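You operate a simulated robot arm through the tools that you are given. There is no shell and no other tool. Be economical: measure what you need, move in short steps, check, and stop when the job is done.

Carry out the task below with a simulated robot arm. There is one attempt and no reset: what you move stays moved.

Task
Cover the patch and roll its bubbles out with the bridge.
Fine: the clear cover stays on; lever down to roll, then lever up and the bridge back at its park end.
Where things are to end (x, y in the base frame): clear cover within 20 mm of [330, -430].
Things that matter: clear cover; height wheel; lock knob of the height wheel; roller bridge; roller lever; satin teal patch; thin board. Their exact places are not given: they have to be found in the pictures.

Only the result counts: the job must be done as asked and must still hold three seconds after the hand-in. Knocking over, shifting, dropping, spilling or breaking anything else fails it. Lids that push on must go on centred and level and be pressed home; caps that screw on are set level and turned clockwise until they are tight.

Robot
A 7-joint arm with a two-finger parallel gripper, hanging from a carriage that runs on a gantry, over the field with the corners [-1284, 2296], [-1277, -4], [3, 0], [-4, 2300] (x, y) and turns from -7.086 to 4.922 rad about z. Base frame: it is fixed where the carriage stands at the start and does not move with it; the origin is on the floor, on the carriage's upright axis, x ahead of it, y to its left, z up; the surface under the hand at the start is at about z = 860. Lengths are in mm, angles in rad, forces in N, time in s.
With the tool pointing down near the work surface it reaches from about 320 to 720 mm from the robot's upright axis, wherever it stands. Its first joint turns from -2.496 to 2.496 rad. Places, roughly: height wheel [400, -700, 1100]; lock knob of the height wheel [500, -700, 1100]; roller bridge [300, -700, 1000]; roller lever [200, -700, 1100]. Payload 1.57 kg.
The tool frame sits at the grasp point between the pads (the TCP): z along the fingers, y along the line on which they close. The tips reach 30 mm beyond it. The gripper opens to 110 mm. The fingers are 24 mm wide and 12 mm thick; the gripper's body (48 by 112 mm) begins 78 mm behind the TCP.
Orientation is that of the tool frame in the base frame, as [roll, pitch, yaw] about the fixed x, y, z axes, in that order (R = Rz(yaw) Ry(pitch) Rx(roll)). With the fingers straight down and closing along the base's y, the tool's x points along the base's -x, its y along +y and its z along -z.

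Tools
- The arm moves only by the tool arm_command. Its argument "deltas" is a list of rows, each an object of numbers (a shift or turn left out is 0, a gripper value left out holds the last): "grip": the finger opening in cm, from 0 to 11; "tx", "ty", "tz": the shift along the tool's x, y, z in units of 250 mm (1.0 is 250 mm); "ax", "ay", "az": the turn, a rotation vector about the tool's x, y, z in units of 120 degrees (1.0 is 120 degrees). In form: [{"grip": .., "tx": .., "ty": .., "tz": .., "ax": .., "ay": .., "az": ..}, ...]. A call has 1 to 12 rows; each row is the pose to reach, as a shift and turn from the pose commanded when the call began, along the tool's axes at that moment. A call with a number of a shift or a turn outside -1 to 1 is refused whole. Each row takes 0.2 s and may step no farther than 50 mm and 0.15 rad from the row before; otherwise, or with a gripper value out of range, the whole call is refused. Where a pose cannot be reached the arm comes as near as it can. A force on the tool above 50 N (or 10 N above the force at the start of the call, whichever is more), or a blocked arm, ends the call early, and 0.2 s more pass. The fingers move at their own pace (about 45 mm/s each) and stop on an object; they squeeze with about 36 N. The grip force told is the motor's: it shows also when the fingers shut on nothing. Time passes only in rows, and 0.2 s behind the last, so rows that repeat a pose let the fingers close. It gives the time, the measured TCP pose, the force on the tool (base axes), the opening and the grip force at its end, in the units of the frame above (readings bear some noise), with the torque about the TCP (base axes, N m) and any sound that the robot's microphone picked up, and new pictures: "views" is both (left out), scene, wrist or none.
- Cameras (640 x 400 px; columns grow to the right, rows downward): "scene" is now at [250.4, -57.4, 1815.2]; the picture's right is [-0.90, -0.43, 0.00], its down [-0.38, 0.79, -0.47] and it looks along [0.21, -0.43, -0.88] (base axes); focal length 253 px, centre (320, 200). "wrist" rides on the gripper at [70, 16, -141] in the tool frame; the picture's right is [-0.23, 0.97, 0.00], its down [-0.86, -0.20, -0.48] and it looks along [-0.47, -0.11, 0.88] (tool axes); focal length 222 px, centre (320, 200).
- slide_trunk(by): slides the trunk up (or, below 0, down) by that many mm; the arm and the scene camera ride with it, the base frame stays. It gives what a move gives, with no picture.
- steer(legs): drives the robot by 1 to 6 legs, each [ahead, left, turn to the left] in mm, mm and rad, along the robot's own axes; the way and the turn of a leg run together, so that a leg with both is an arc; at most 1500 mm and 3.142 rad a leg. The arm and the cameras ride along, it lands a little off, and it stops where it bumps. It keeps to its track: a leg is cut to what the track allows. It gives what a move gives, and a new picture of the scene camera.
- turn_head(pan, tilt): turns the head with the scene camera to pan (to the left, within 2.705 rad either way) and tilt (down, from -0.506 to 1.204), counted from straight ahead of the robot. It gives what a move gives, and a new picture of the scene camera.
- pixel_to_xyz(camera, pixels): there is no depth. For up to 12 entries [column, row, z] of the newest picture of that camera ("zoom" is the newest enlarged one), the place [x, y] in the base frame at which the ray of that pixel passes the height z, good to about 2 mm. The clock stands still meanwhile.
- enlarge(camera, box): a new picture of the part [left, top, right, bottom] of that camera's present view, enlarged. The clock stands still meanwhile.
- sign_off(): hands the job in; it is judged then, once.

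Work in short steps. Measure before you move; look again where a grasp or a placing could have gone wrong, and mend it. You have 80 turns and 260 pictures in all, those below and enlarged ones among them. Open the gripper and draw the arm clear of the work before you hand the job in, unless the task says otherwise; then end with one line.

The tools are called after "Call:" as name(argument=value, ...) on one line, values as JSON. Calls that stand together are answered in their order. arm_command: Moves the arm, as the interface text tells. Its arguments: {"type":"object","properties":{"deltas":{"type":"array"},"views":{"type":"string","enum":["both","scene","wrist","none"]}},"required":["deltas"]} The other tools are called the same way: slide_trunk (by) slides the trunk up or down; steer (legs) drives the base; turn_head (pan, tilt) turns the head that bears the scene camera; pixel_to_xyz (camera, pixels) gives the place at which the rays of pixels pass given heights; enlarge (camera, box) takes an enlarged picture of a part of a camera's view; sign_off () hands the job in.

At the start:

```text
time_s: 0.0
position: [68.1, -653.3, 1266.9]
ee_rot: [3.14, 0.0, -3.141]
ft_force: [0.2, 0.2, -0.3]
ft_torque: [-0.02, 0.0, 0.01]
width: 110.1
finger_force: 0.1
trunk travel left (down, up): [-500.0, 95.0]
robot x, y, heading: [1.9, -1.7, 0.004]
head pan, tilt: [-1.122, 1.075]
```

scene: 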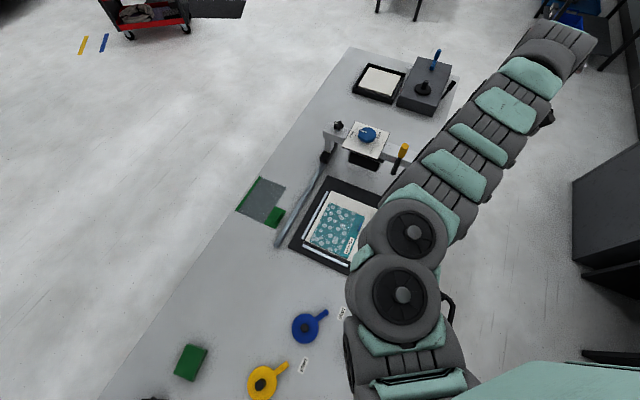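
wrist: 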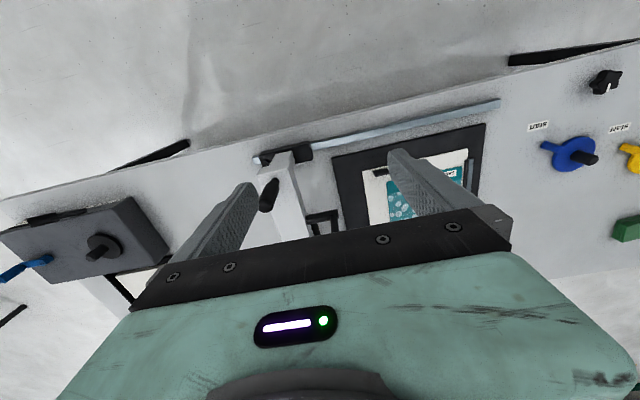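

The scene shows the bridge around (365,145), the teal patch at (335,225), and a clear sheet with green tabs at (262,203). I'll enlarge these to see details.

Call:
enlarge(camera="scene", box=[220, 100, 440, 280])

Call:
enlarge(camera="scene", box=[300, 100, 430, 190])

Call:
enlarge(camera="wrist", box=[220, 80, 520, 260])

Call:
pixel_to_xyz(camera="scene", pixels=[[262, 203, 860], [276, 217, 860], [237, 210, 860], [320, 178, 860], [290, 245, 860], [338, 228, 870], [367, 133, 1080], [338, 125, 1050], [402, 150, 1060], [325, 155, 900], [277, 245, 870], [328, 165, 870]])

```text
2.22 times, centred on (330, 190) of scene
```

zoom: 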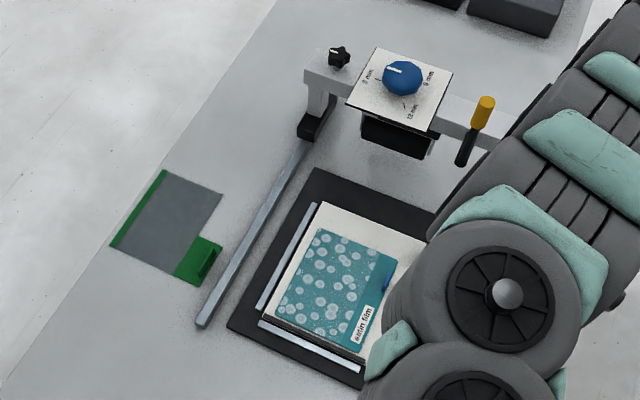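

```text
4.44 times, centred on (365, 145) of scene
```

zoom: 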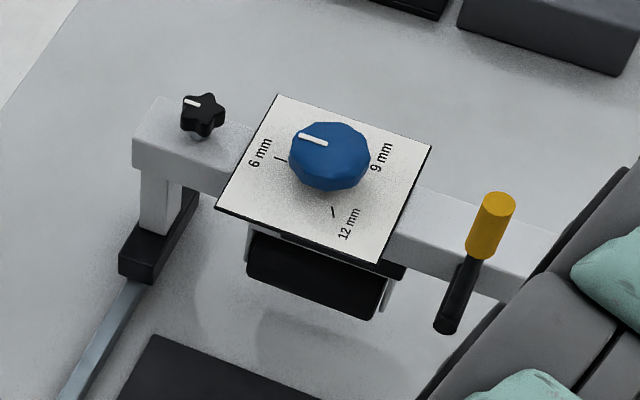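

```text
2.13 times, centred on (370, 170) of wrist
```

zoom: 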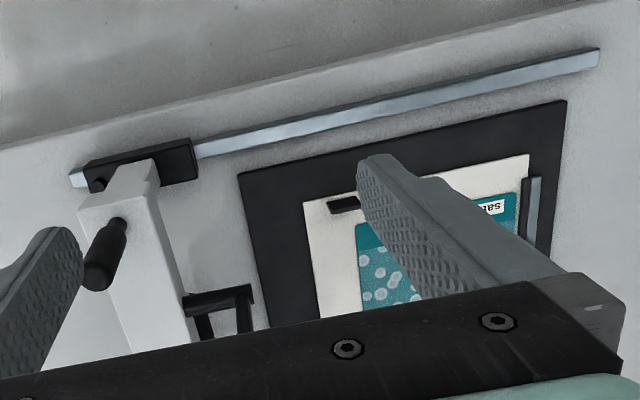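

```text
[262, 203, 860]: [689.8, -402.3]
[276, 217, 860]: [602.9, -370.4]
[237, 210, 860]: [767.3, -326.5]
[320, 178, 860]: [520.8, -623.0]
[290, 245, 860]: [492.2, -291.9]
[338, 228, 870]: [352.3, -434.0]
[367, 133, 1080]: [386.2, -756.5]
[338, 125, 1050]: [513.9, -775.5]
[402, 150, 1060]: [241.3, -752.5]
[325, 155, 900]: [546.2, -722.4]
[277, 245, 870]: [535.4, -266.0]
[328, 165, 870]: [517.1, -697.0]
```

I'll zoom tighter on the wheel, lever, lock knob, and cover/board to read their state.

Call:
enlarge(camera="scene", box=[342, 115, 392, 163])

Call:
enlarge(camera="scene", box=[230, 170, 310, 250])

Call:
enlarge(camera="scene", box=[285, 170, 385, 275])

Call:
enlarge(camera="scene", box=[345, 40, 465, 120])

Call:
enlarge(camera="scene", box=[170, 290, 370, 400])

```text
8.33 times, centred on (367, 139) of scene
```

zoom: 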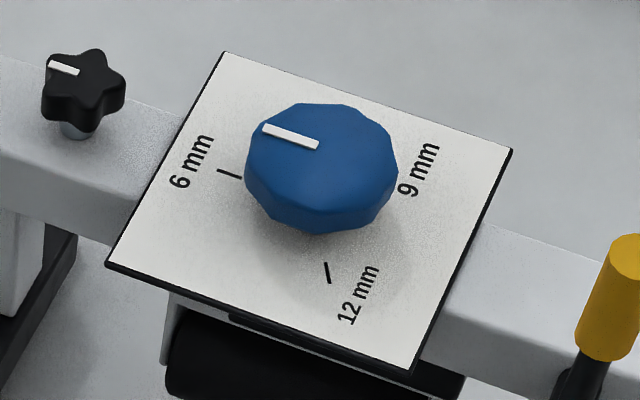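

```text
5.00 times, centred on (270, 210) of scene
```

zoom: 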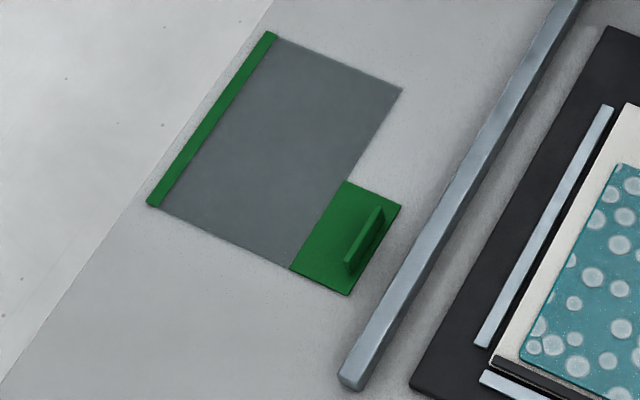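

```text
3.81 times, centred on (335, 222) of scene
```

zoom: 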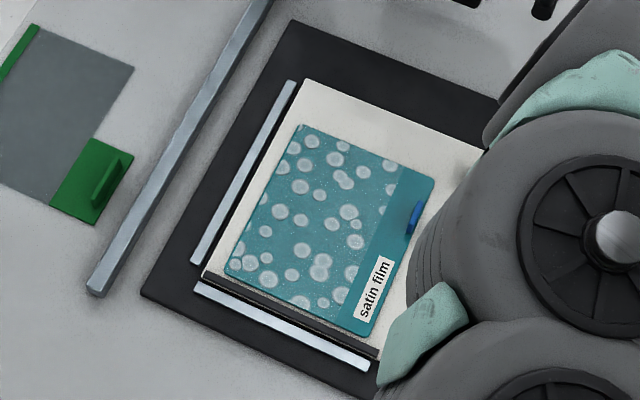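

```text
5.00 times, centred on (405, 80) of scene
```

zoom: 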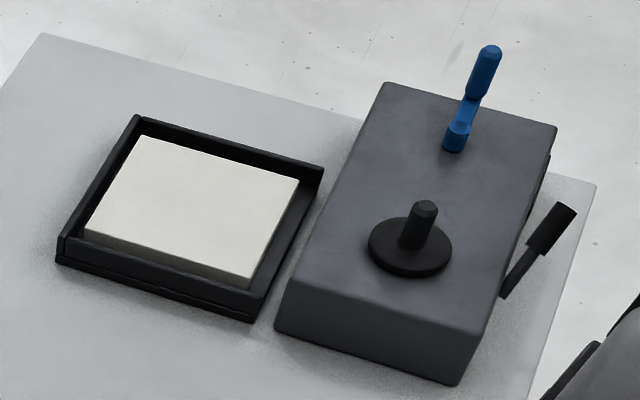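

```text
3.20 times, centred on (270, 345) of scene
```

zoom: 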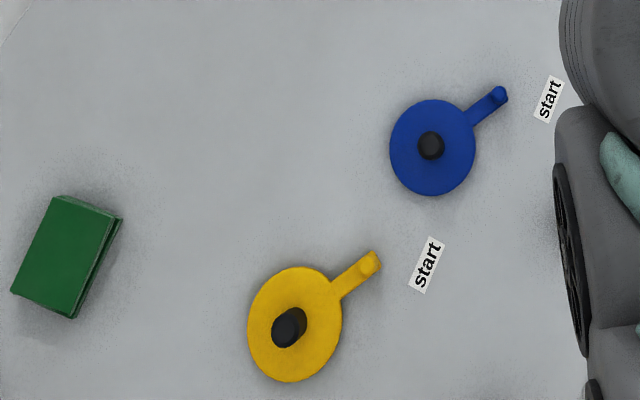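

Wheel's white mark appears to align with 6 mm already. Next I measure the cover corners, fin, board and patch corners in base coordinates.

Call:
pixel_to_xyz(camera="scene", pixels=[[261, 176.4, 861], [286.2, 187.8, 861], [236.5, 211, 861], [264.6, 223.6, 861], [276, 228.8, 861], [286.2, 211, 861], [274, 206.5, 861], [282, 211.6, 880], [275.4, 223, 880], [261, 176.4, 864]])

Call:
pixel_to_xyz(camera="scene", pixels=[[330, 202.5, 872], [364.7, 216, 872], [347.4, 257, 872], [310.5, 240, 872], [331, 190.5, 870], [304.8, 240.7, 870], [349.7, 263, 870], [315, 175, 865], [286, 243, 865]])

```text
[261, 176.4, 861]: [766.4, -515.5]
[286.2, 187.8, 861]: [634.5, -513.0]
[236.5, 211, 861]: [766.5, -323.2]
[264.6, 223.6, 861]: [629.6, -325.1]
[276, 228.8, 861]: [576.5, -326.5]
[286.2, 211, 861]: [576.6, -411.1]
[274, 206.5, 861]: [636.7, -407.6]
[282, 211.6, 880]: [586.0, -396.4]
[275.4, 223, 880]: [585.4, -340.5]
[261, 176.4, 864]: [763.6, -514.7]
```

```text
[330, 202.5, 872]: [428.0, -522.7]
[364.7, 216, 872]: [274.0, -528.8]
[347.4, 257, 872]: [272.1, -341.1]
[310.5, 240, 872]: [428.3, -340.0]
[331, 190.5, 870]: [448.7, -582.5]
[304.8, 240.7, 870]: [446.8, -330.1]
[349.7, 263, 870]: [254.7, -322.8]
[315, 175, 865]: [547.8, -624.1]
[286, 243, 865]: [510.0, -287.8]
```

The cover spans x 577–766, y −515…−325 (tab included), so its centre is ≈(672,−420), with its fin at ≈(586,−368) running along y. I swing the tool toward it while turning 90° so the fingers close along x.

Call:
arm_command(deltas=[{"grip": 8, "tx": -0.083, "ty": 0.047, "az": 0.0625}, {"tx": -0.167, "ty": 0.093, "az": 0.125}, {"tx": -0.25, "ty": 0.14, "az": 0.1875}, {"tx": -0.333, "ty": 0.187, "az": 0.25}, {"tx": -0.417, "ty": 0.233, "az": 0.3125}, {"tx": -0.5, "ty": 0.28, "az": 0.375}, {"tx": -0.583, "ty": 0.327, "az": 0.4375}, {"tx": -0.667, "ty": 0.373, "az": 0.5}, {"tx": -0.75, "ty": 0.42, "az": 0.5625}, {"tx": -0.833, "ty": 0.467, "az": 0.625}, {"tx": -0.917, "ty": 0.513, "az": 0.6875}, {"tx": -1, "ty": 0.56, "az": 0.75}])

```text
time_s: 2.6
position: [503.8, -501.1, 1248.8]
ee_rot: [3.033, 0.085, 1.628]
ft_force: [0.9, 1.2, -0.4]
ft_torque: [-0.12, 0.07, -0.04]
width: 79.6
finger_force: 0.1
out of reach, approached as far as the arm can: row 5, 6, 7, 8, 9, 10, 11, 12
trunk travel left (down, up): [-500.0, 95.0]
robot x, y, heading: [1.1, 0.5, -0.002]
head pan, tilt: [-1.122, 1.075]
```

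scene: 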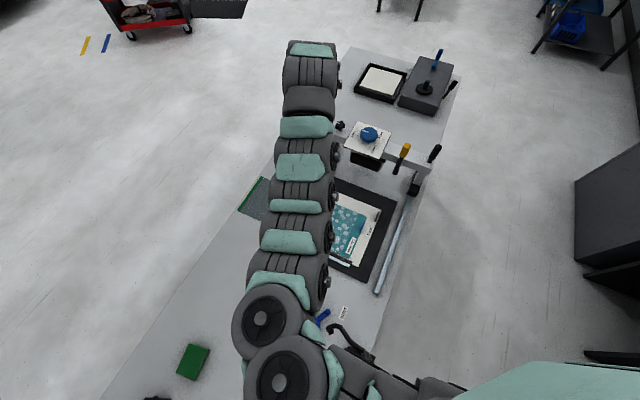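
wrist: 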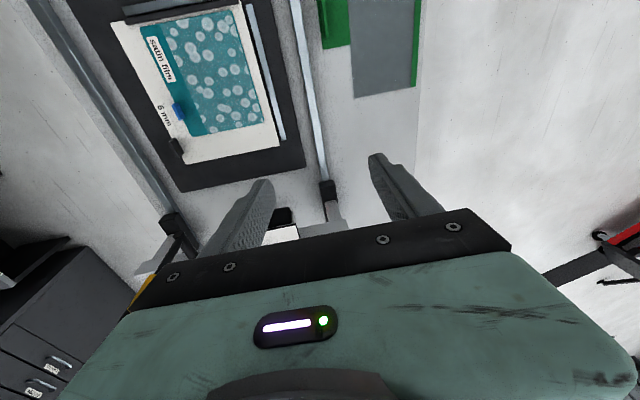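

The board label reads "6 mm", matching the wheel. The last pose was not reached (measured 504,−501 vs commanded 318,−513), so I lower the commanded pose to see if it becomes reachable.

Call:
arm_command(deltas=[{"tz": 0.1}, {"tz": 0.2}, {"tz": 0.3}, {"tz": 0.4}, {"tz": 0.4}], views="scene")

Call:
enlarge(camera="scene", box=[330, 110, 460, 200])

```text
time_s: 3.8
position: [507.1, -513.2, 1148.1]
ee_rot: [3.037, 0.087, 1.615]
ft_force: [-0.9, -0.1, -0.2]
ft_torque: [0.0, 0.02, 0.01]
width: 79.9
finger_force: 0.0
trunk travel left (down, up): [-500.0, 95.0]
robot x, y, heading: [1.9, -2.8, 0.0]
head pan, tilt: [-1.122, 1.075]
```

scene: 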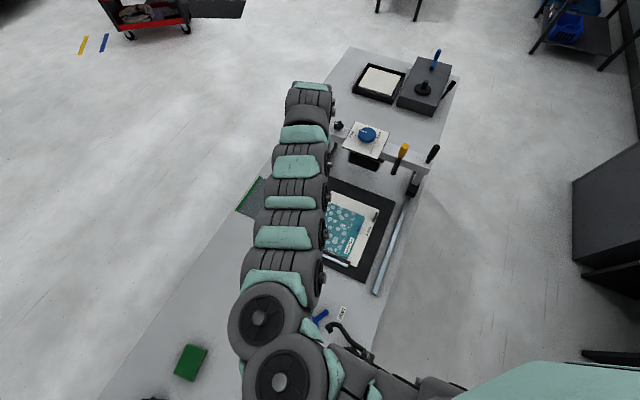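

```text
4.44 times, centred on (395, 155) of scene
```

zoom: 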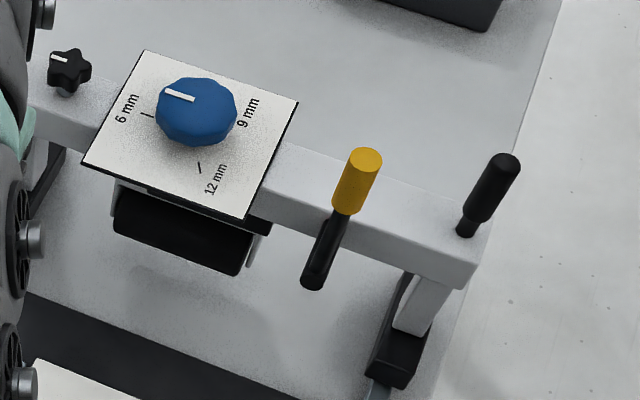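

Limits are clamped, so the measured pose is the new start. I now go level above the fin at (586,−368,1050).

Call:
arm_command(deltas=[{"grip": 6, "tx": 0.12, "ty": 0.06, "tz": 0.076, "ax": 0.01, "ay": 0.008, "az": 0.004}, {"tx": 0.24, "ty": 0.12, "tz": 0.15, "ax": 0.02, "ay": 0.0165, "az": 0.008}, {"tx": 0.36, "ty": 0.18, "tz": 0.23, "ax": 0.03, "ay": 0.025, "az": 0.012}, {"tx": 0.48, "ty": 0.24, "tz": 0.306, "ax": 0.04, "ay": 0.033, "az": 0.016}, {"tx": 0.598, "ty": 0.303, "tz": 0.382, "ax": 0.05, "ay": 0.0415, "az": 0.021}, {"tx": 0.598, "ty": 0.303, "tz": 0.382, "ax": 0.05, "ay": 0.0415, "az": 0.021}])

```text
time_s: 5.2
position: [584.5, -365.9, 1047.2]
ee_rot: [-3.141, -0.003, 1.574]
ft_force: [-0.6, 1.1, -1.1]
ft_torque: [-0.02, 0.02, 0.02]
width: 60.0
finger_force: 0.0
trunk travel left (down, up): [-500.0, 95.0]
robot x, y, heading: [-2.1, -1.9, 0.004]
head pan, tilt: [-1.122, 1.075]
```

scene: 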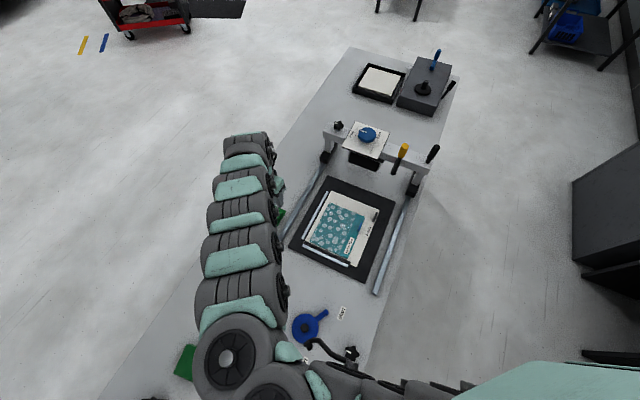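
wrist: 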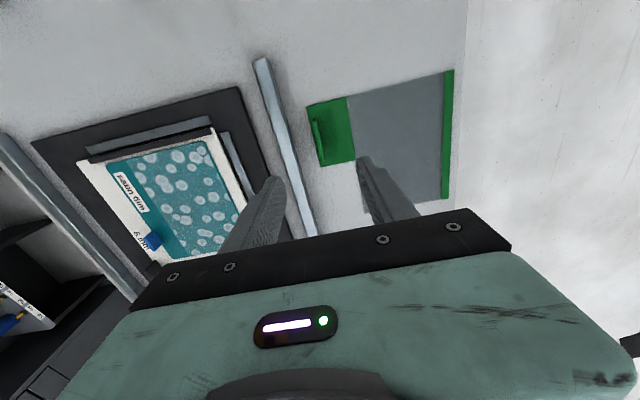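

Level and above. I check the fin location with the wrist camera.

Call:
enlarge(camera="wrist", box=[295, 85, 375, 175])

Call:
pixel_to_xyz(camera="wrist", pixels=[[314, 121, 885], [321, 163, 885], [314, 121, 870], [321, 163, 870], [307, 108, 862], [447, 71, 862], [443, 200, 862], [347, 97, 862]])

```text
4.44 times, centred on (335, 130) of wrist
```

zoom: 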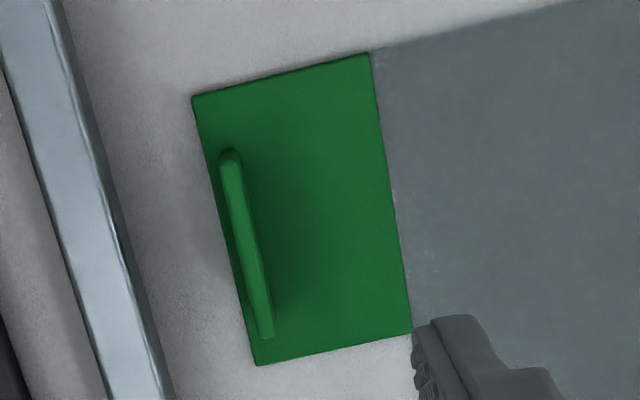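

```text
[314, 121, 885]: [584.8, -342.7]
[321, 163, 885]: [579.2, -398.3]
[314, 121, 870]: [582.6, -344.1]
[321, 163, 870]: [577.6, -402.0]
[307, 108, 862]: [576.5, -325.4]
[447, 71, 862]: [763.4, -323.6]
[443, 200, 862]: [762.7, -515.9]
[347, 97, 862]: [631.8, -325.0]
```

Fin centre ≈(585,−369). I narrow the opening to 30 mm (rail nearby) and descend to z≈897, then close.

Call:
arm_command(deltas=[{"grip": 3, "tx": -0.006, "tz": 0.1}, {"tx": -0.012, "tz": 0.2}, {"tx": -0.012, "tz": 0.3}, {"tx": -0.012, "tz": 0.4}, {"tx": -0.012, "tz": 0.5}, {"tx": -0.012, "tz": 0.56}, {"tx": -0.012, "tz": 0.6}, {"tx": -0.012, "tz": 0.6}])

```text
time_s: 7.0
position: [583.3, -369.4, 898.6]
ee_rot: [-3.141, -0.003, 1.575]
ft_force: [0.4, 0.8, -0.2]
ft_torque: [0.04, 0.03, 0.0]
width: 29.8
finger_force: 0.1
trunk travel left (down, up): [-500.0, 95.0]
robot x, y, heading: [-1.8, 3.0, 0.001]
head pan, tilt: [-1.122, 1.075]
```

scene: 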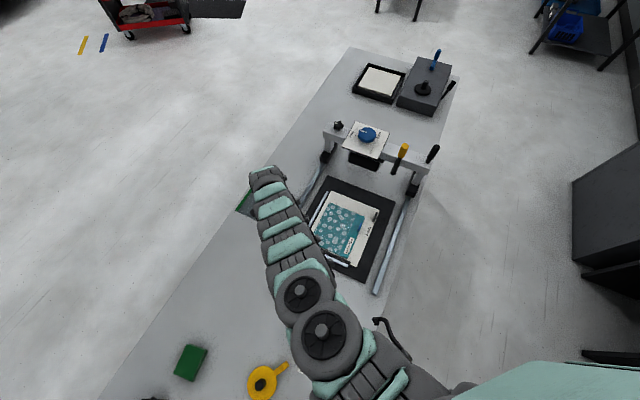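
wrist: 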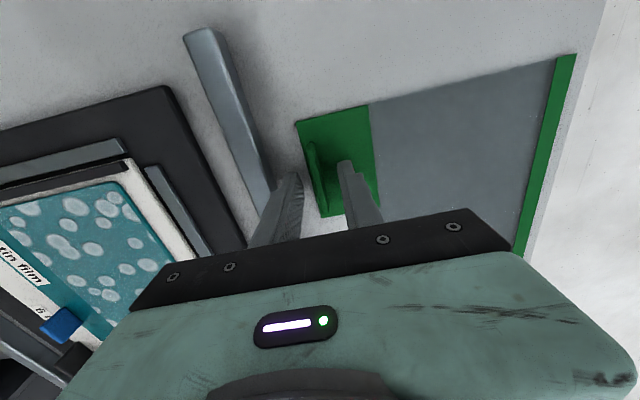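

The fin at (315,175) lies between the fingertips. I close.

Call:
arm_command(deltas=[{"tz": 0.008}, {"grip": 0, "tz": 0.008}, {"tz": 0.008}, {"tz": 0.008}, {"tz": 0.008}], views="wrist")

```text
time_s: 8.2
position: [584.0, -369.3, 895.9]
ee_rot: [-3.141, -0.004, 1.574]
ft_force: [-0.3, -0.1, -0.1]
ft_torque: [0.04, 0.01, 0.02]
width: 5.1
finger_force: 25.3
trunk travel left (down, up): [-500.0, 95.0]
robot x, y, heading: [-2.1, -4.2, 0.001]
head pan, tilt: [-1.122, 1.075]
```

wrist: 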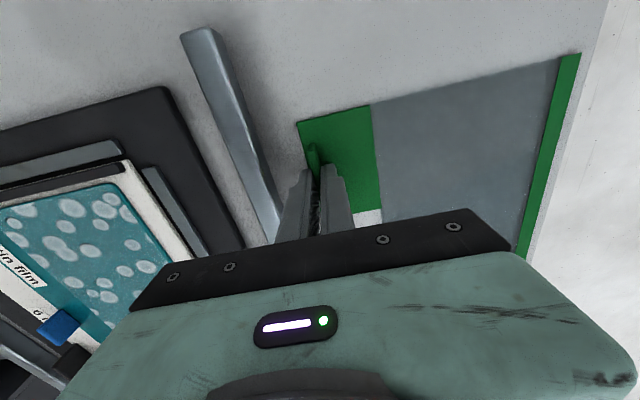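

Gripped (5.1 mm). I lift straight up 110 mm and check the cover hangs level.

Call:
arm_command(deltas=[{"tz": -0.03}, {"tz": -0.1}, {"tz": -0.2}, {"tz": -0.3}, {"tz": -0.4}, {"tz": -0.44}, {"tz": -0.44}])

```text
time_s: 9.8
position: [583.6, -369.2, 1006.7]
ee_rot: [-3.142, -0.001, 1.575]
ft_force: [-0.3, 0.4, 0.2]
ft_torque: [0.0, -0.05, 0.01]
width: 0.0
finger_force: 21.3
trunk travel left (down, up): [-500.0, 95.0]
robot x, y, heading: [0.5, 3.1, 0.001]
head pan, tilt: [-1.122, 1.075]
```

scene: 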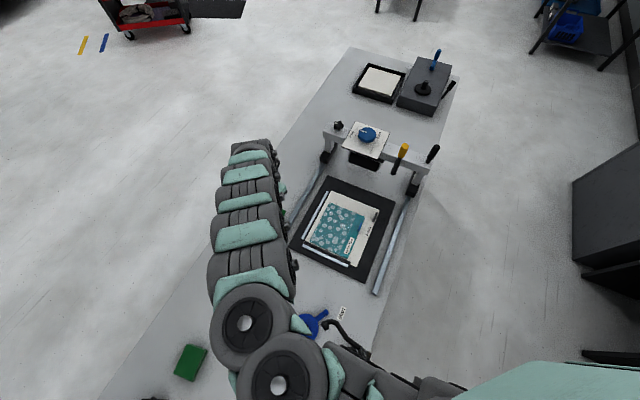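
wrist: 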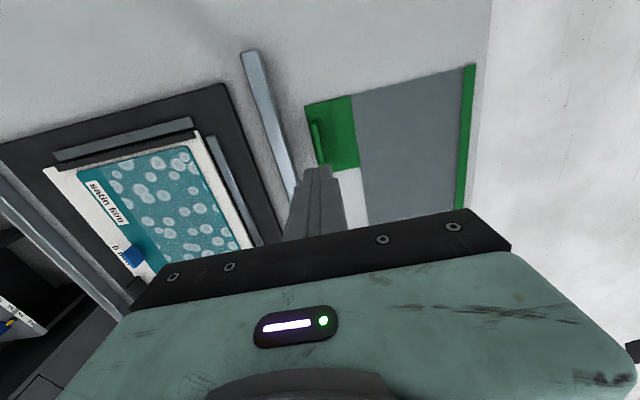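

The fin slipped out; the cover is back where it was. I grip deeper: descend to near contact with the tab, in small steps.

Call:
pixel_to_xyz(camera="wrist", pixels=[[305, 105, 862], [475, 65, 862], [458, 208, 862]])

Call:
arm_command(deltas=[{"grip": 3, "tz": 0.1}, {"tz": 0.2}, {"tz": 0.3}, {"tz": 0.4}, {"tz": 0.44}, {"tz": 0.452}, {"tz": 0.46}, {"tz": 0.46}], views="wrist")

```text
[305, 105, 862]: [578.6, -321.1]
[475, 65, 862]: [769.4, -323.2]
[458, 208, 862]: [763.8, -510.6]
```

```text
time_s: 11.6
position: [585.9, -369.2, 891.6]
ee_rot: [3.141, -0.003, 1.574]
ft_force: [-2.6, 4.9, 19.9]
ft_torque: [0.13, -0.29, 0.04]
width: 27.7
finger_force: 0.1
trunk travel left (down, up): [-500.0, 95.0]
robot x, y, heading: [-1.0, 1.0, 0.0]
head pan, tilt: [-1.122, 1.075]
```

wrist: 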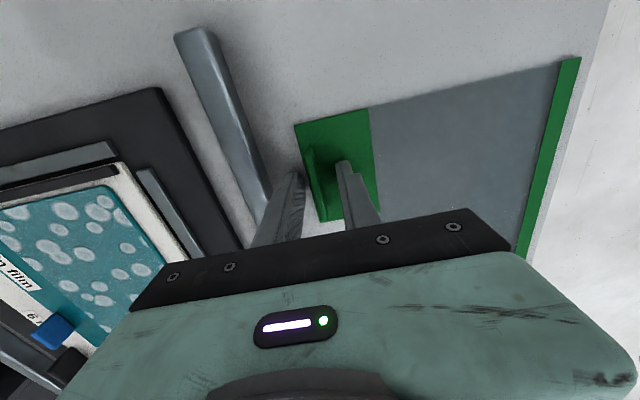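

Contact at z≈891.6 (tips on the tab). I ease up 1 mm, close fully with more time, then lift a little and check.

Call:
arm_command(deltas=[{"tz": -0.006}, {"grip": 0, "tz": -0.006}, {"tz": -0.006}, {"tz": -0.006}, {"tz": -0.006}, {"tz": -0.006}], views="wrist")

Call:
arm_command(deltas=[{"tz": -0.02}, {"tz": -0.04}, {"tz": -0.08}, {"tz": -0.12}, {"tz": -0.12}], views="wrist")

```text
time_s: 13.0
position: [584.7, -369.6, 892.7]
ee_rot: [-3.141, -0.002, 1.573]
ft_force: [-0.9, -1.3, 7.2]
ft_torque: [-0.06, -0.03, -0.06]
width: 4.9
finger_force: 24.8
trunk travel left (down, up): [-500.0, 95.0]
robot x, y, heading: [0.0, 2.5, -0.0]
head pan, tilt: [-1.122, 1.075]
```

wrist: 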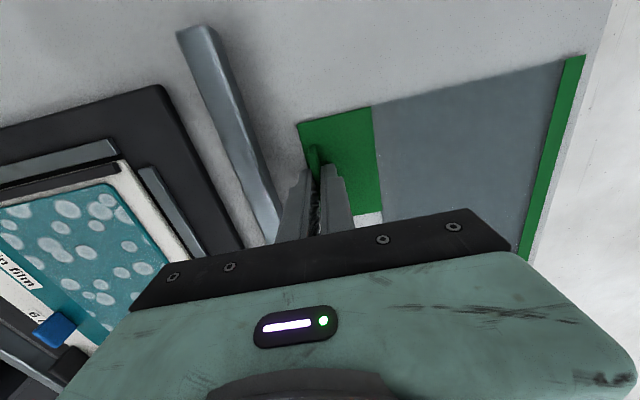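

```text
time_s: 14.2
position: [584.2, -369.5, 921.3]
ee_rot: [3.14, -0.004, 1.575]
ft_force: [0.0, -0.5, -0.7]
ft_torque: [0.0, 0.02, -0.01]
width: 4.7
finger_force: 24.8
trunk travel left (down, up): [-500.0, 95.0]
robot x, y, heading: [0.8, -2.5, -0.006]
head pan, tilt: [-1.122, 1.075]
```

wrist: 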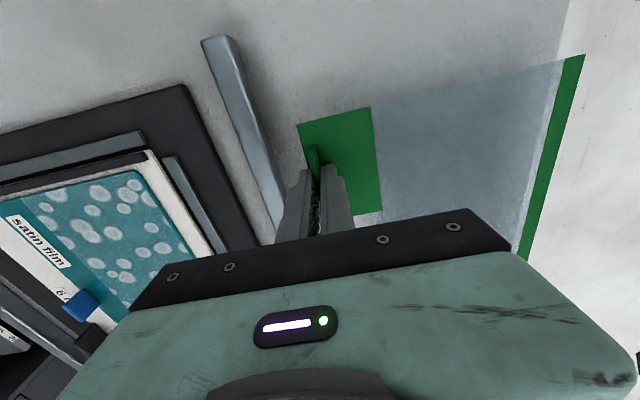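

The cover is lifted with the tool. I raise to ≈965 and carry it half-way toward −x.

Call:
arm_command(deltas=[{"tz": -0.06}, {"tz": -0.12}, {"tz": -0.18}, {"tz": -0.18, "ty": -0.08}, {"tz": -0.18, "ty": -0.18}, {"tz": -0.18, "ty": -0.28}, {"tz": -0.18, "ty": -0.38}, {"tz": -0.18, "ty": -0.48}, {"tz": -0.18, "ty": -0.58}, {"tz": -0.18, "ty": -0.66}, {"tz": -0.18, "ty": -0.7}, {"tz": -0.18, "ty": -0.7}])

```text
time_s: 16.8
position: [424.8, -377.3, 966.3]
ee_rot: [-3.141, -0.005, 1.575]
ft_force: [-0.3, -0.4, -0.4]
ft_torque: [0.02, 0.07, -0.02]
width: 5.1
finger_force: 24.9
out of reach, approached as far as the arm can: row 10, 11, 12
trunk travel left (down, up): [-500.0, 95.0]
robot x, y, heading: [1.7, -0.0, -0.001]
head pan, tilt: [-1.122, 1.075]
```

scene: 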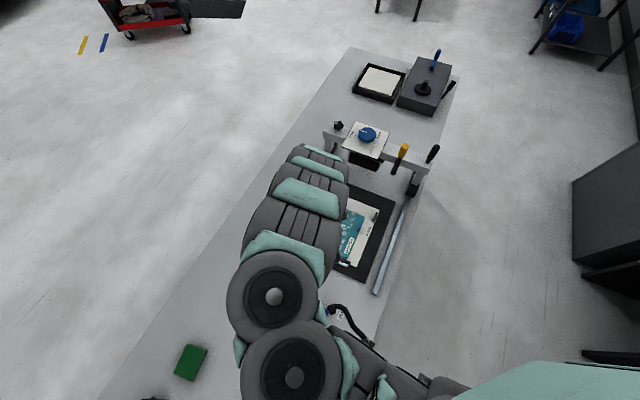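
wrist: 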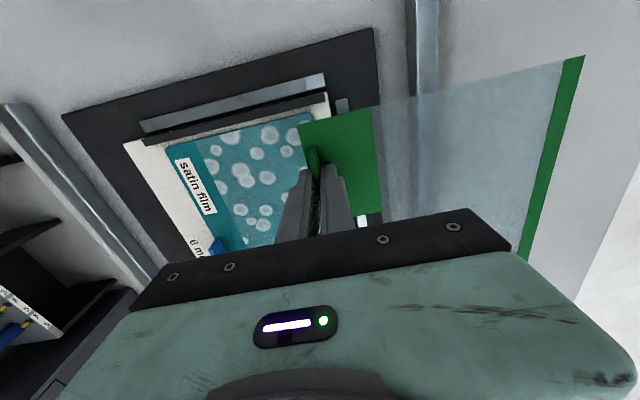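

Arm joint limits stop it at x≈425. Instead I drive the carriage back 180 mm in x, carrying the cover with the arm pose unchanged.

Call:
steer(legs=[[-181, 0, 0]])

Call:
arm_command(deltas=[{"tz": 0.0}], views="wrist")

```text
time_s: 18.3
position: [242.9, -378.1, 965.3]
ee_rot: [3.141, -0.004, 1.574]
ft_force: [0.1, 0.1, -0.3]
ft_torque: [0.03, 0.04, -0.01]
width: 4.6
finger_force: 25.2
trunk travel left (down, up): [-500.0, 95.0]
robot x, y, heading: [-182.3, 0.2, -0.004]
head pan, tilt: [-1.122, 1.075]
```

scene: 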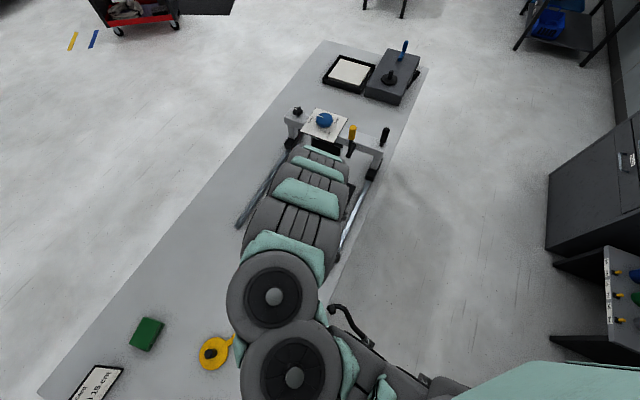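

```text
time_s: 18.7
position: [242.9, -377.9, 966.2]
ee_rot: [-3.138, -0.005, 1.575]
ft_force: [0.2, 0.1, 0.3]
ft_torque: [0.0, 0.05, -0.01]
width: 4.9
finger_force: 25.4
trunk travel left (down, up): [-500.0, 95.0]
robot x, y, heading: [-180.5, 1.4, -0.001]
head pan, tilt: [-1.122, 1.075]
```

wrist: 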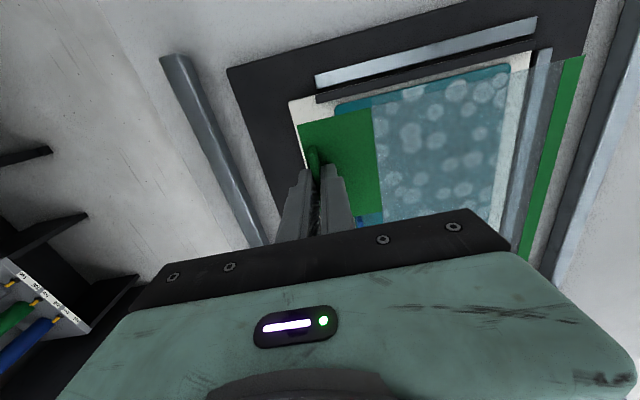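

Now I measure where the cover is relative to the patch: cover corners at z≈934 and patch/board corners.

Call:
pixel_to_xyz(camera="wrist", pixels=[[298, 124, 934], [585, 56, 934], [371, 107, 934], [382, 211, 934], [521, 258, 934], [510, 63, 868], [336, 104, 868], [299, 124, 868], [530, 50, 868]])

Call:
enlarge(camera="wrist", box=[280, 20, 600, 220])

```text
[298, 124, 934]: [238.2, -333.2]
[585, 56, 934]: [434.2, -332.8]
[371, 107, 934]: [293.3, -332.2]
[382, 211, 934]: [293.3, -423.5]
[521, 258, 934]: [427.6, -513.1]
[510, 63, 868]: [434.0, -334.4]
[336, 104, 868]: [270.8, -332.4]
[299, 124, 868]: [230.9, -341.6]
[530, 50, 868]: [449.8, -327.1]
```

```text
2.00 times, centred on (440, 120) of wrist
```

zoom: 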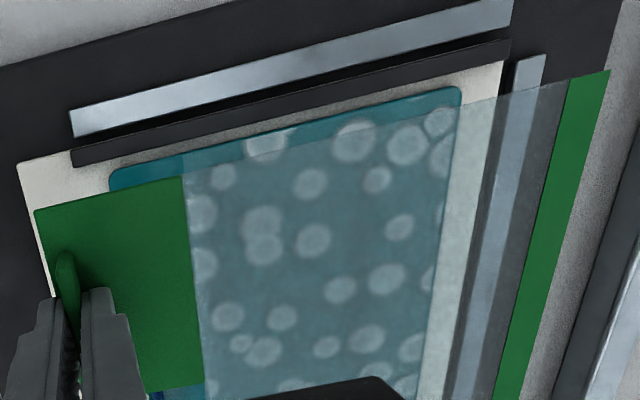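

Cover centre ≈(334,−427); a shift of (−3,−4) puts it on target. I lower with small steps toward contact.

Call:
arm_command(deltas=[{"tx": -0.016, "ty": -0.012, "tz": 0.06}, {"tx": -0.016, "ty": -0.012, "tz": 0.12}, {"tx": -0.016, "ty": -0.012, "tz": 0.17}, {"tx": -0.016, "ty": -0.012, "tz": 0.2}, {"tx": -0.016, "ty": -0.012, "tz": 0.212}, {"tx": -0.016, "ty": -0.012, "tz": 0.212}], views="wrist")

```text
time_s: 20.1
position: [241.0, -380.0, 913.1]
ee_rot: [3.141, -0.004, 1.575]
ft_force: [-0.5, -0.2, 0.2]
ft_torque: [0.02, 0.03, 0.01]
width: 4.6
finger_force: 25.7
trunk travel left (down, up): [-500.0, 95.0]
robot x, y, heading: [-179.3, -1.0, -0.004]
head pan, tilt: [-1.122, 1.075]
```

wrist: 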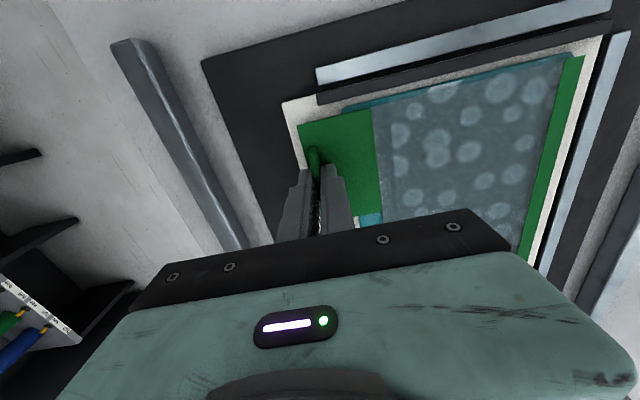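

Alignment over the bubbles looks right. I continue down in 2 mm steps to contact.

Call:
arm_command(deltas=[{"tz": 0.008}, {"tz": 0.016}, {"tz": 0.024}, {"tz": 0.032}, {"tz": 0.032}], views="wrist")

```text
time_s: 21.1
position: [243.5, -382.6, 909.5]
ee_rot: [3.139, -0.007, 1.573]
ft_force: [-7.0, 5.1, 39.1]
ft_torque: [-0.18, -0.73, 0.02]
width: 5.3
finger_force: 25.5
trunk travel left (down, up): [-500.0, 95.0]
robot x, y, heading: [-183.0, -1.8, 0.004]
head pan, tilt: [-1.122, 1.075]
stopped in row 4: the force on the tool passed its limit at 56 N (the readings are from after the stop); the commanded pose is now the measured one
```

wrist: 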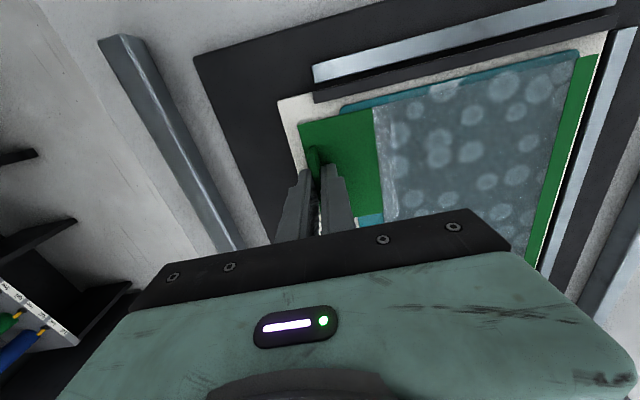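

In contact. I check the cover corners before releasing.

Call:
pixel_to_xyz(camera="wrist", pixels=[[298, 124, 876], [599, 54, 876], [372, 107, 876], [382, 214, 876], [532, 265, 876], [342, 108, 875], [578, 50, 875]])

Call:
arm_command(deltas=[{"tz": -0.004}, {"tz": -0.004}], views="none")

```text
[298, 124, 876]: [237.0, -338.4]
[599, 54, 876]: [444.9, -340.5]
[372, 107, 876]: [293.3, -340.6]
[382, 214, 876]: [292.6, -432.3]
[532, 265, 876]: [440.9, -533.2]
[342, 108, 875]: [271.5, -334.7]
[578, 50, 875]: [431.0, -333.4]
```

```text
time_s: 21.6
position: [243.3, -384.0, 908.9]
ee_rot: [3.14, -0.005, 1.574]
ft_force: [-1.6, 2.2, 32.0]
ft_torque: [0.1, -0.76, 0.05]
width: 5.3
finger_force: 25.6
trunk travel left (down, up): [-500.0, 95.0]
robot x, y, heading: [-180.6, 3.1, 0.001]
head pan, tilt: [-1.122, 1.075]
```

The +x edge is slightly raised from the press; the tab is at x 237, y −339, giving centre ≈(332,−434). I ease up 2 mm, open, and retract.

Call:
arm_command(deltas=[{"tz": -0.008}, {"tz": -0.012}, {"grip": 2.5, "tz": -0.012}, {"tz": -0.012}, {"tz": -0.012}, {"tz": -0.08}, {"tz": -0.2}, {"tz": -0.4}, {"tz": -0.5}, {"tz": -0.6}, {"tz": -0.6}])

```text
time_s: 24.1
position: [261.4, -407.3, 1023.7]
ee_rot: [-3.138, -0.006, 1.575]
ft_force: [-0.1, -1.3, 0.0]
ft_torque: [-0.01, -0.02, -0.01]
width: 25.1
finger_force: 0.0
out of reach, approached as far as the arm can: row 8, 9, 10, 11
trunk travel left (down, up): [-500.0, 95.0]
robot x, y, heading: [-180.5, 1.9, 0.001]
head pan, tilt: [-1.122, 1.075]
```

scene: 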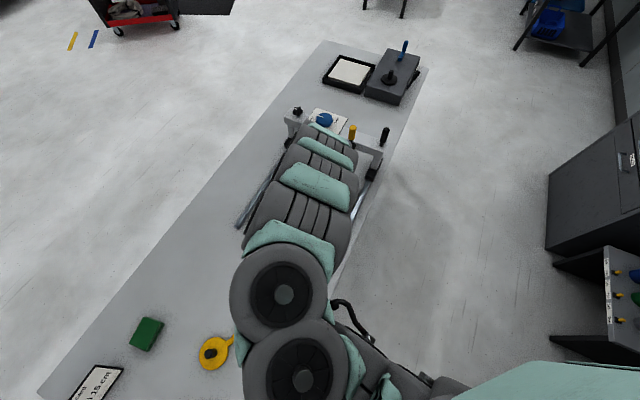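
wrist: 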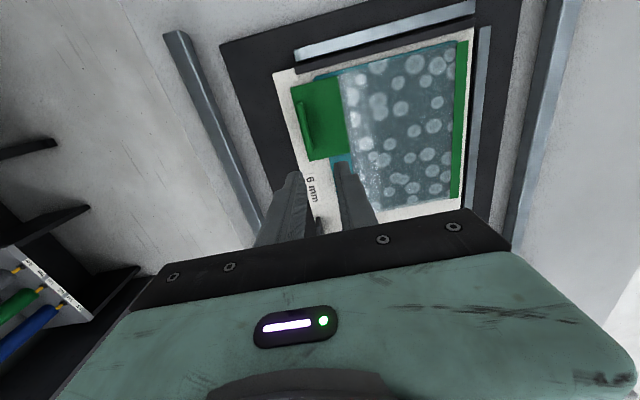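

The cover lies flat. I verify its final corners and inspect it closely.

Call:
pixel_to_xyz(camera="wrist", pixels=[[291, 87, 875], [469, 41, 875], [308, 161, 875], [463, 199, 875], [314, 79, 874], [350, 160, 875]])

Call:
enlarge(camera="wrist", box=[270, 20, 510, 220])

```text
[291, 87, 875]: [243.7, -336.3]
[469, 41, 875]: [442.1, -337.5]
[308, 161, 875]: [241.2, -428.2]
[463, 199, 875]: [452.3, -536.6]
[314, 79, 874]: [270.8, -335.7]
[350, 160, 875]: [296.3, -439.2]
```

```text
2.00 times, centred on (390, 120) of wrist
```

zoom: 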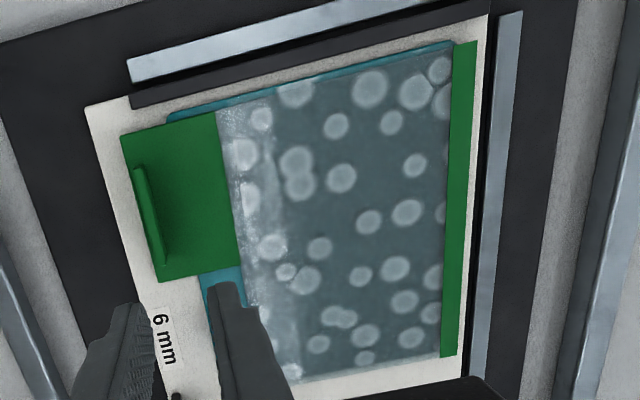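

Cover reads centred near (338,−434), on target within tolerance. I drive back to x≈0 and look at the bridge in detail.

Call:
steer(legs=[[181, 0, 0]])

Call:
enlarge(camera="scene", box=[310, 100, 450, 220])

Call:
pixel_to_xyz(camera="scene", pixels=[[435, 148, 1090], [435, 148, 1060], [403, 147, 1090], [396, 172, 1000], [338, 125, 1060], [367, 133, 1060], [415, 190, 880], [325, 155, 880]])

```text
time_s: 25.6
position: [441.1, -407.2, 1023.5]
ee_rot: [-3.14, -0.006, 1.577]
ft_force: [0.2, -0.7, -0.3]
ft_torque: [0.0, -0.01, 0.0]
width: 25.1
finger_force: 0.1
trunk travel left (down, up): [-500.0, 95.0]
robot x, y, heading: [-1.2, -0.7, 0.001]
head pan, tilt: [-1.122, 1.075]
```

scene: 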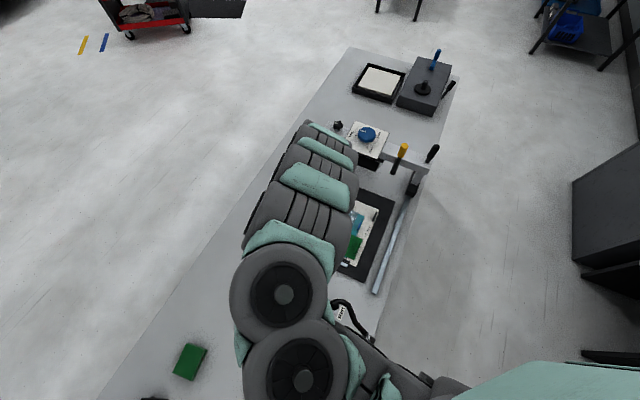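

```text
3.33 times, centred on (380, 160) of scene
```

zoom: 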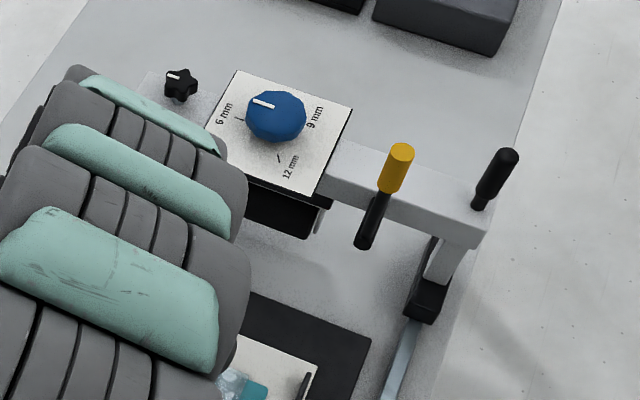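

```text
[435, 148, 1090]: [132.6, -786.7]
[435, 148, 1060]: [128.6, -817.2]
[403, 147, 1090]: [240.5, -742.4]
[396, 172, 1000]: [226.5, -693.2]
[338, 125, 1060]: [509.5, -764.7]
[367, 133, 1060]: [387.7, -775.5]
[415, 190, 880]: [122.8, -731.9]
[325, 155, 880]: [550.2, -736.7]
```

Lever (yellow) and push post (black) both stand vertical at y≈−745, too far for a straight-down tool, so I'll work with the gripper pointing outward (camera on top). First I turn the tool yaw by 90° toward its joint centre while rising.

Call:
arm_command(deltas=[{"tz": -0.05, "az": 0.0625}, {"tz": -0.1, "az": 0.125}, {"tz": -0.15, "az": 0.1875}, {"tz": -0.2, "az": 0.25}, {"tz": -0.25, "az": 0.3125, "ty": -0.03}, {"tz": -0.3, "az": 0.375, "ty": -0.06}, {"tz": -0.35, "az": 0.4375, "ty": -0.09}, {"tz": -0.4, "az": 0.5, "ty": -0.12}, {"tz": -0.45, "az": 0.5625, "ty": -0.15}, {"tz": -0.5, "az": 0.625, "ty": -0.15}, {"tz": -0.5, "az": 0.6875, "ty": -0.15}, {"tz": -0.5, "az": 0.75, "ty": -0.15}], views="none")

```text
time_s: 28.2
position: [446.8, -474.1, 1122.2]
ee_rot: [-3.129, 0.004, 0.003]
ft_force: [0.0, 0.5, 1.2]
ft_torque: [-0.02, -0.01, 0.04]
width: 25.0
finger_force: 0.0
out of reach, approached as far as the arm can: row 1, 2, 3, 4, 5, 6, 7, 8, 9, 10, 11, 12
trunk travel left (down, up): [-500.0, 95.0]
robot x, y, heading: [-1.5, -0.9, 0.004]
head pan, tilt: [-1.122, 1.075]
```

The reach limit was an inner radius that grows with height, so far targets up high should be reachable tool-down. I move to (350,−600,1180) to view the lever from the +x side.

Call:
arm_command(deltas=[{"tx": -0.07, "ty": 0.13, "tz": -0.06}, {"tx": -0.15, "ty": 0.25, "tz": -0.12}, {"tx": -0.23, "ty": 0.38, "tz": -0.18}, {"tx": -0.31, "ty": 0.504, "tz": -0.24}, {"tx": -0.388, "ty": 0.504, "tz": -0.24}, {"tx": -0.388, "ty": 0.504, "tz": -0.24}])

```text
time_s: 29.6
position: [351.3, -598.6, 1182.1]
ee_rot: [-3.135, 0.001, 0.007]
ft_force: [0.5, -0.1, 0.7]
ft_torque: [0.0, 0.01, 0.02]
width: 24.9
finger_force: 0.0
trunk travel left (down, up): [-500.0, 95.0]
robot x, y, heading: [-6.7, -0.2, 0.0]
head pan, tilt: [-1.122, 1.075]
```

scene: 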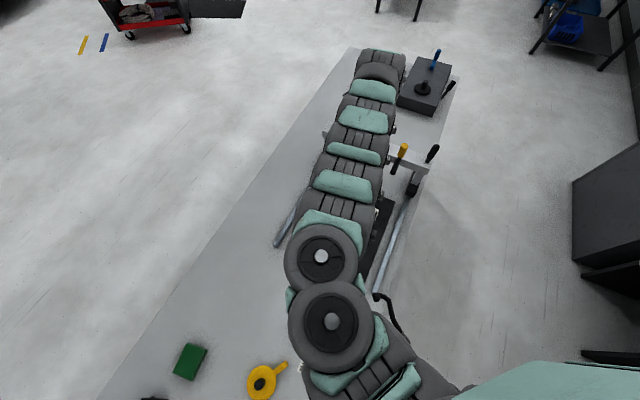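
wrist: 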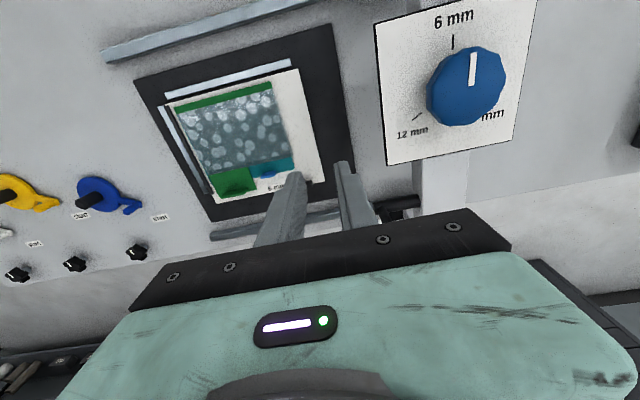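

Excellent view of wheel and cover. I enlarge the wheel, and measure positions.

Call:
enlarge(camera="wrist", box=[370, 0, 550, 165])

Call:
enlarge(camera="wrist", box=[140, 30, 360, 220])

Call:
pixel_to_xyz(camera="wrist", pixels=[[177, 108, 878], [272, 83, 878], [215, 196, 878], [255, 188, 878], [472, 85, 1090], [375, 25, 1065], [537, 0, 1065], [388, 165, 1065], [517, 142, 1065]])

Call:
enlarge(camera="scene", box=[380, 130, 450, 205])

```text
2.42 times, centred on (460, 82) of wrist
```

zoom: 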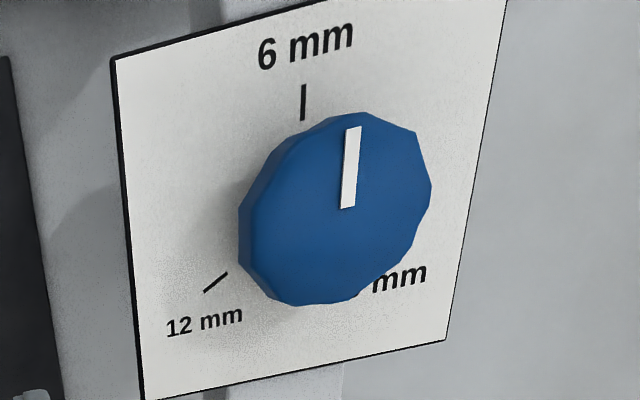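

```text
2.11 times, centred on (250, 125) of wrist
```

zoom: 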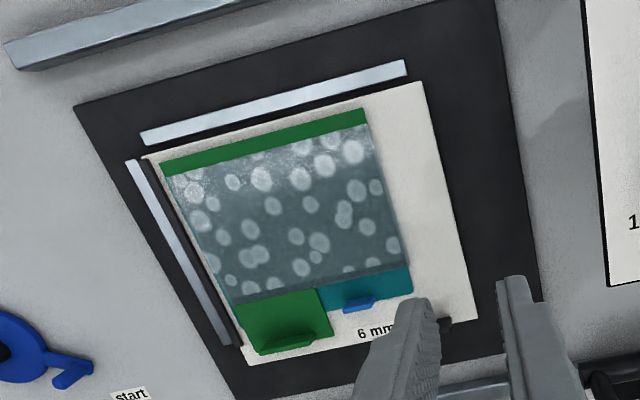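

```text
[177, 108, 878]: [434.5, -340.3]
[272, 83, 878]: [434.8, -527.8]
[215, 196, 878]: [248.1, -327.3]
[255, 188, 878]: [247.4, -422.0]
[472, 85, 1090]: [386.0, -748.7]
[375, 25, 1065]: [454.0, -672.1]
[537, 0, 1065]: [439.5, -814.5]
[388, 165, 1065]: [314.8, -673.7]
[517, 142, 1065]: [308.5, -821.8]
```

```text
5.33 times, centred on (415, 168) of scene
```

zoom: 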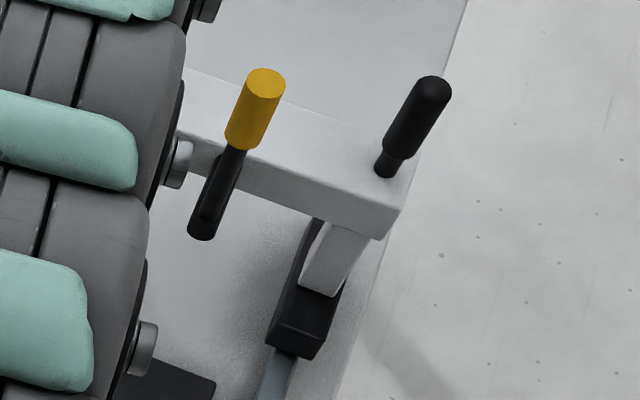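

Cover centre ≈(341,−434), within tolerance. I check whether the bubbles are all under the clear sheet at its tab-side edge.

Call:
enlarge(camera="wrist", box=[205, 140, 305, 202])

Call:
enlarge(camera="wrist", box=[165, 75, 285, 130])

```text
6.40 times, centred on (255, 171) of wrist
```

zoom: 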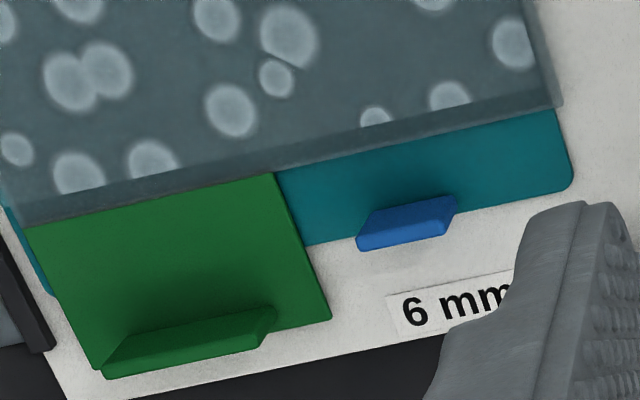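

```text
5.33 times, centred on (225, 102) of wrist
```

zoom: 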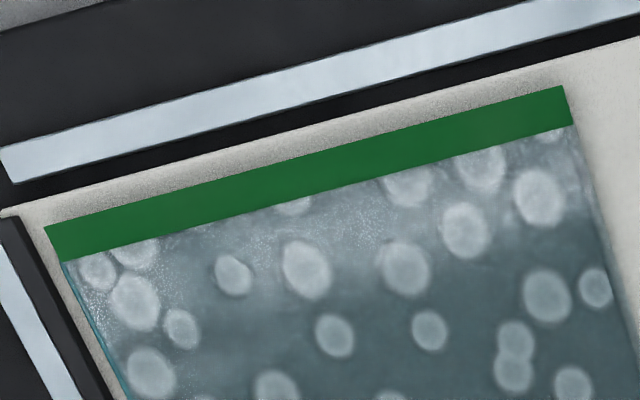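

All bubbles lie under the clear sheet. Now I triangulate the lever and post from the scene camera at several heights.

Call:
pixel_to_xyz(camera="scene", pixels=[[427.2, 162.4, 1060], [436.5, 147, 1120], [436.5, 147, 1150], [404.5, 145.5, 1100], [404.5, 145.5, 1130], [404.5, 145.5, 1160], [400.8, 157.5, 1090], [400.8, 157.5, 1060], [392.5, 174, 1000], [392.5, 174, 1030], [429.5, 171.5, 1060], [412, 206, 870]])

```text
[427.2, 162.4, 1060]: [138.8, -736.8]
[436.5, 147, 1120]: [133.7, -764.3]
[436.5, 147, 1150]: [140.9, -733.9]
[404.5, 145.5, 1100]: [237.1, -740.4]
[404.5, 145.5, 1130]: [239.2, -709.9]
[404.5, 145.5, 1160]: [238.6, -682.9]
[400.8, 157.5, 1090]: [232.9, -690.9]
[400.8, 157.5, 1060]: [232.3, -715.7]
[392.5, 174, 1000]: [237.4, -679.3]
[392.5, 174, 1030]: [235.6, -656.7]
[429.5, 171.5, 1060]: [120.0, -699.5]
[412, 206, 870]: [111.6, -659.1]
```

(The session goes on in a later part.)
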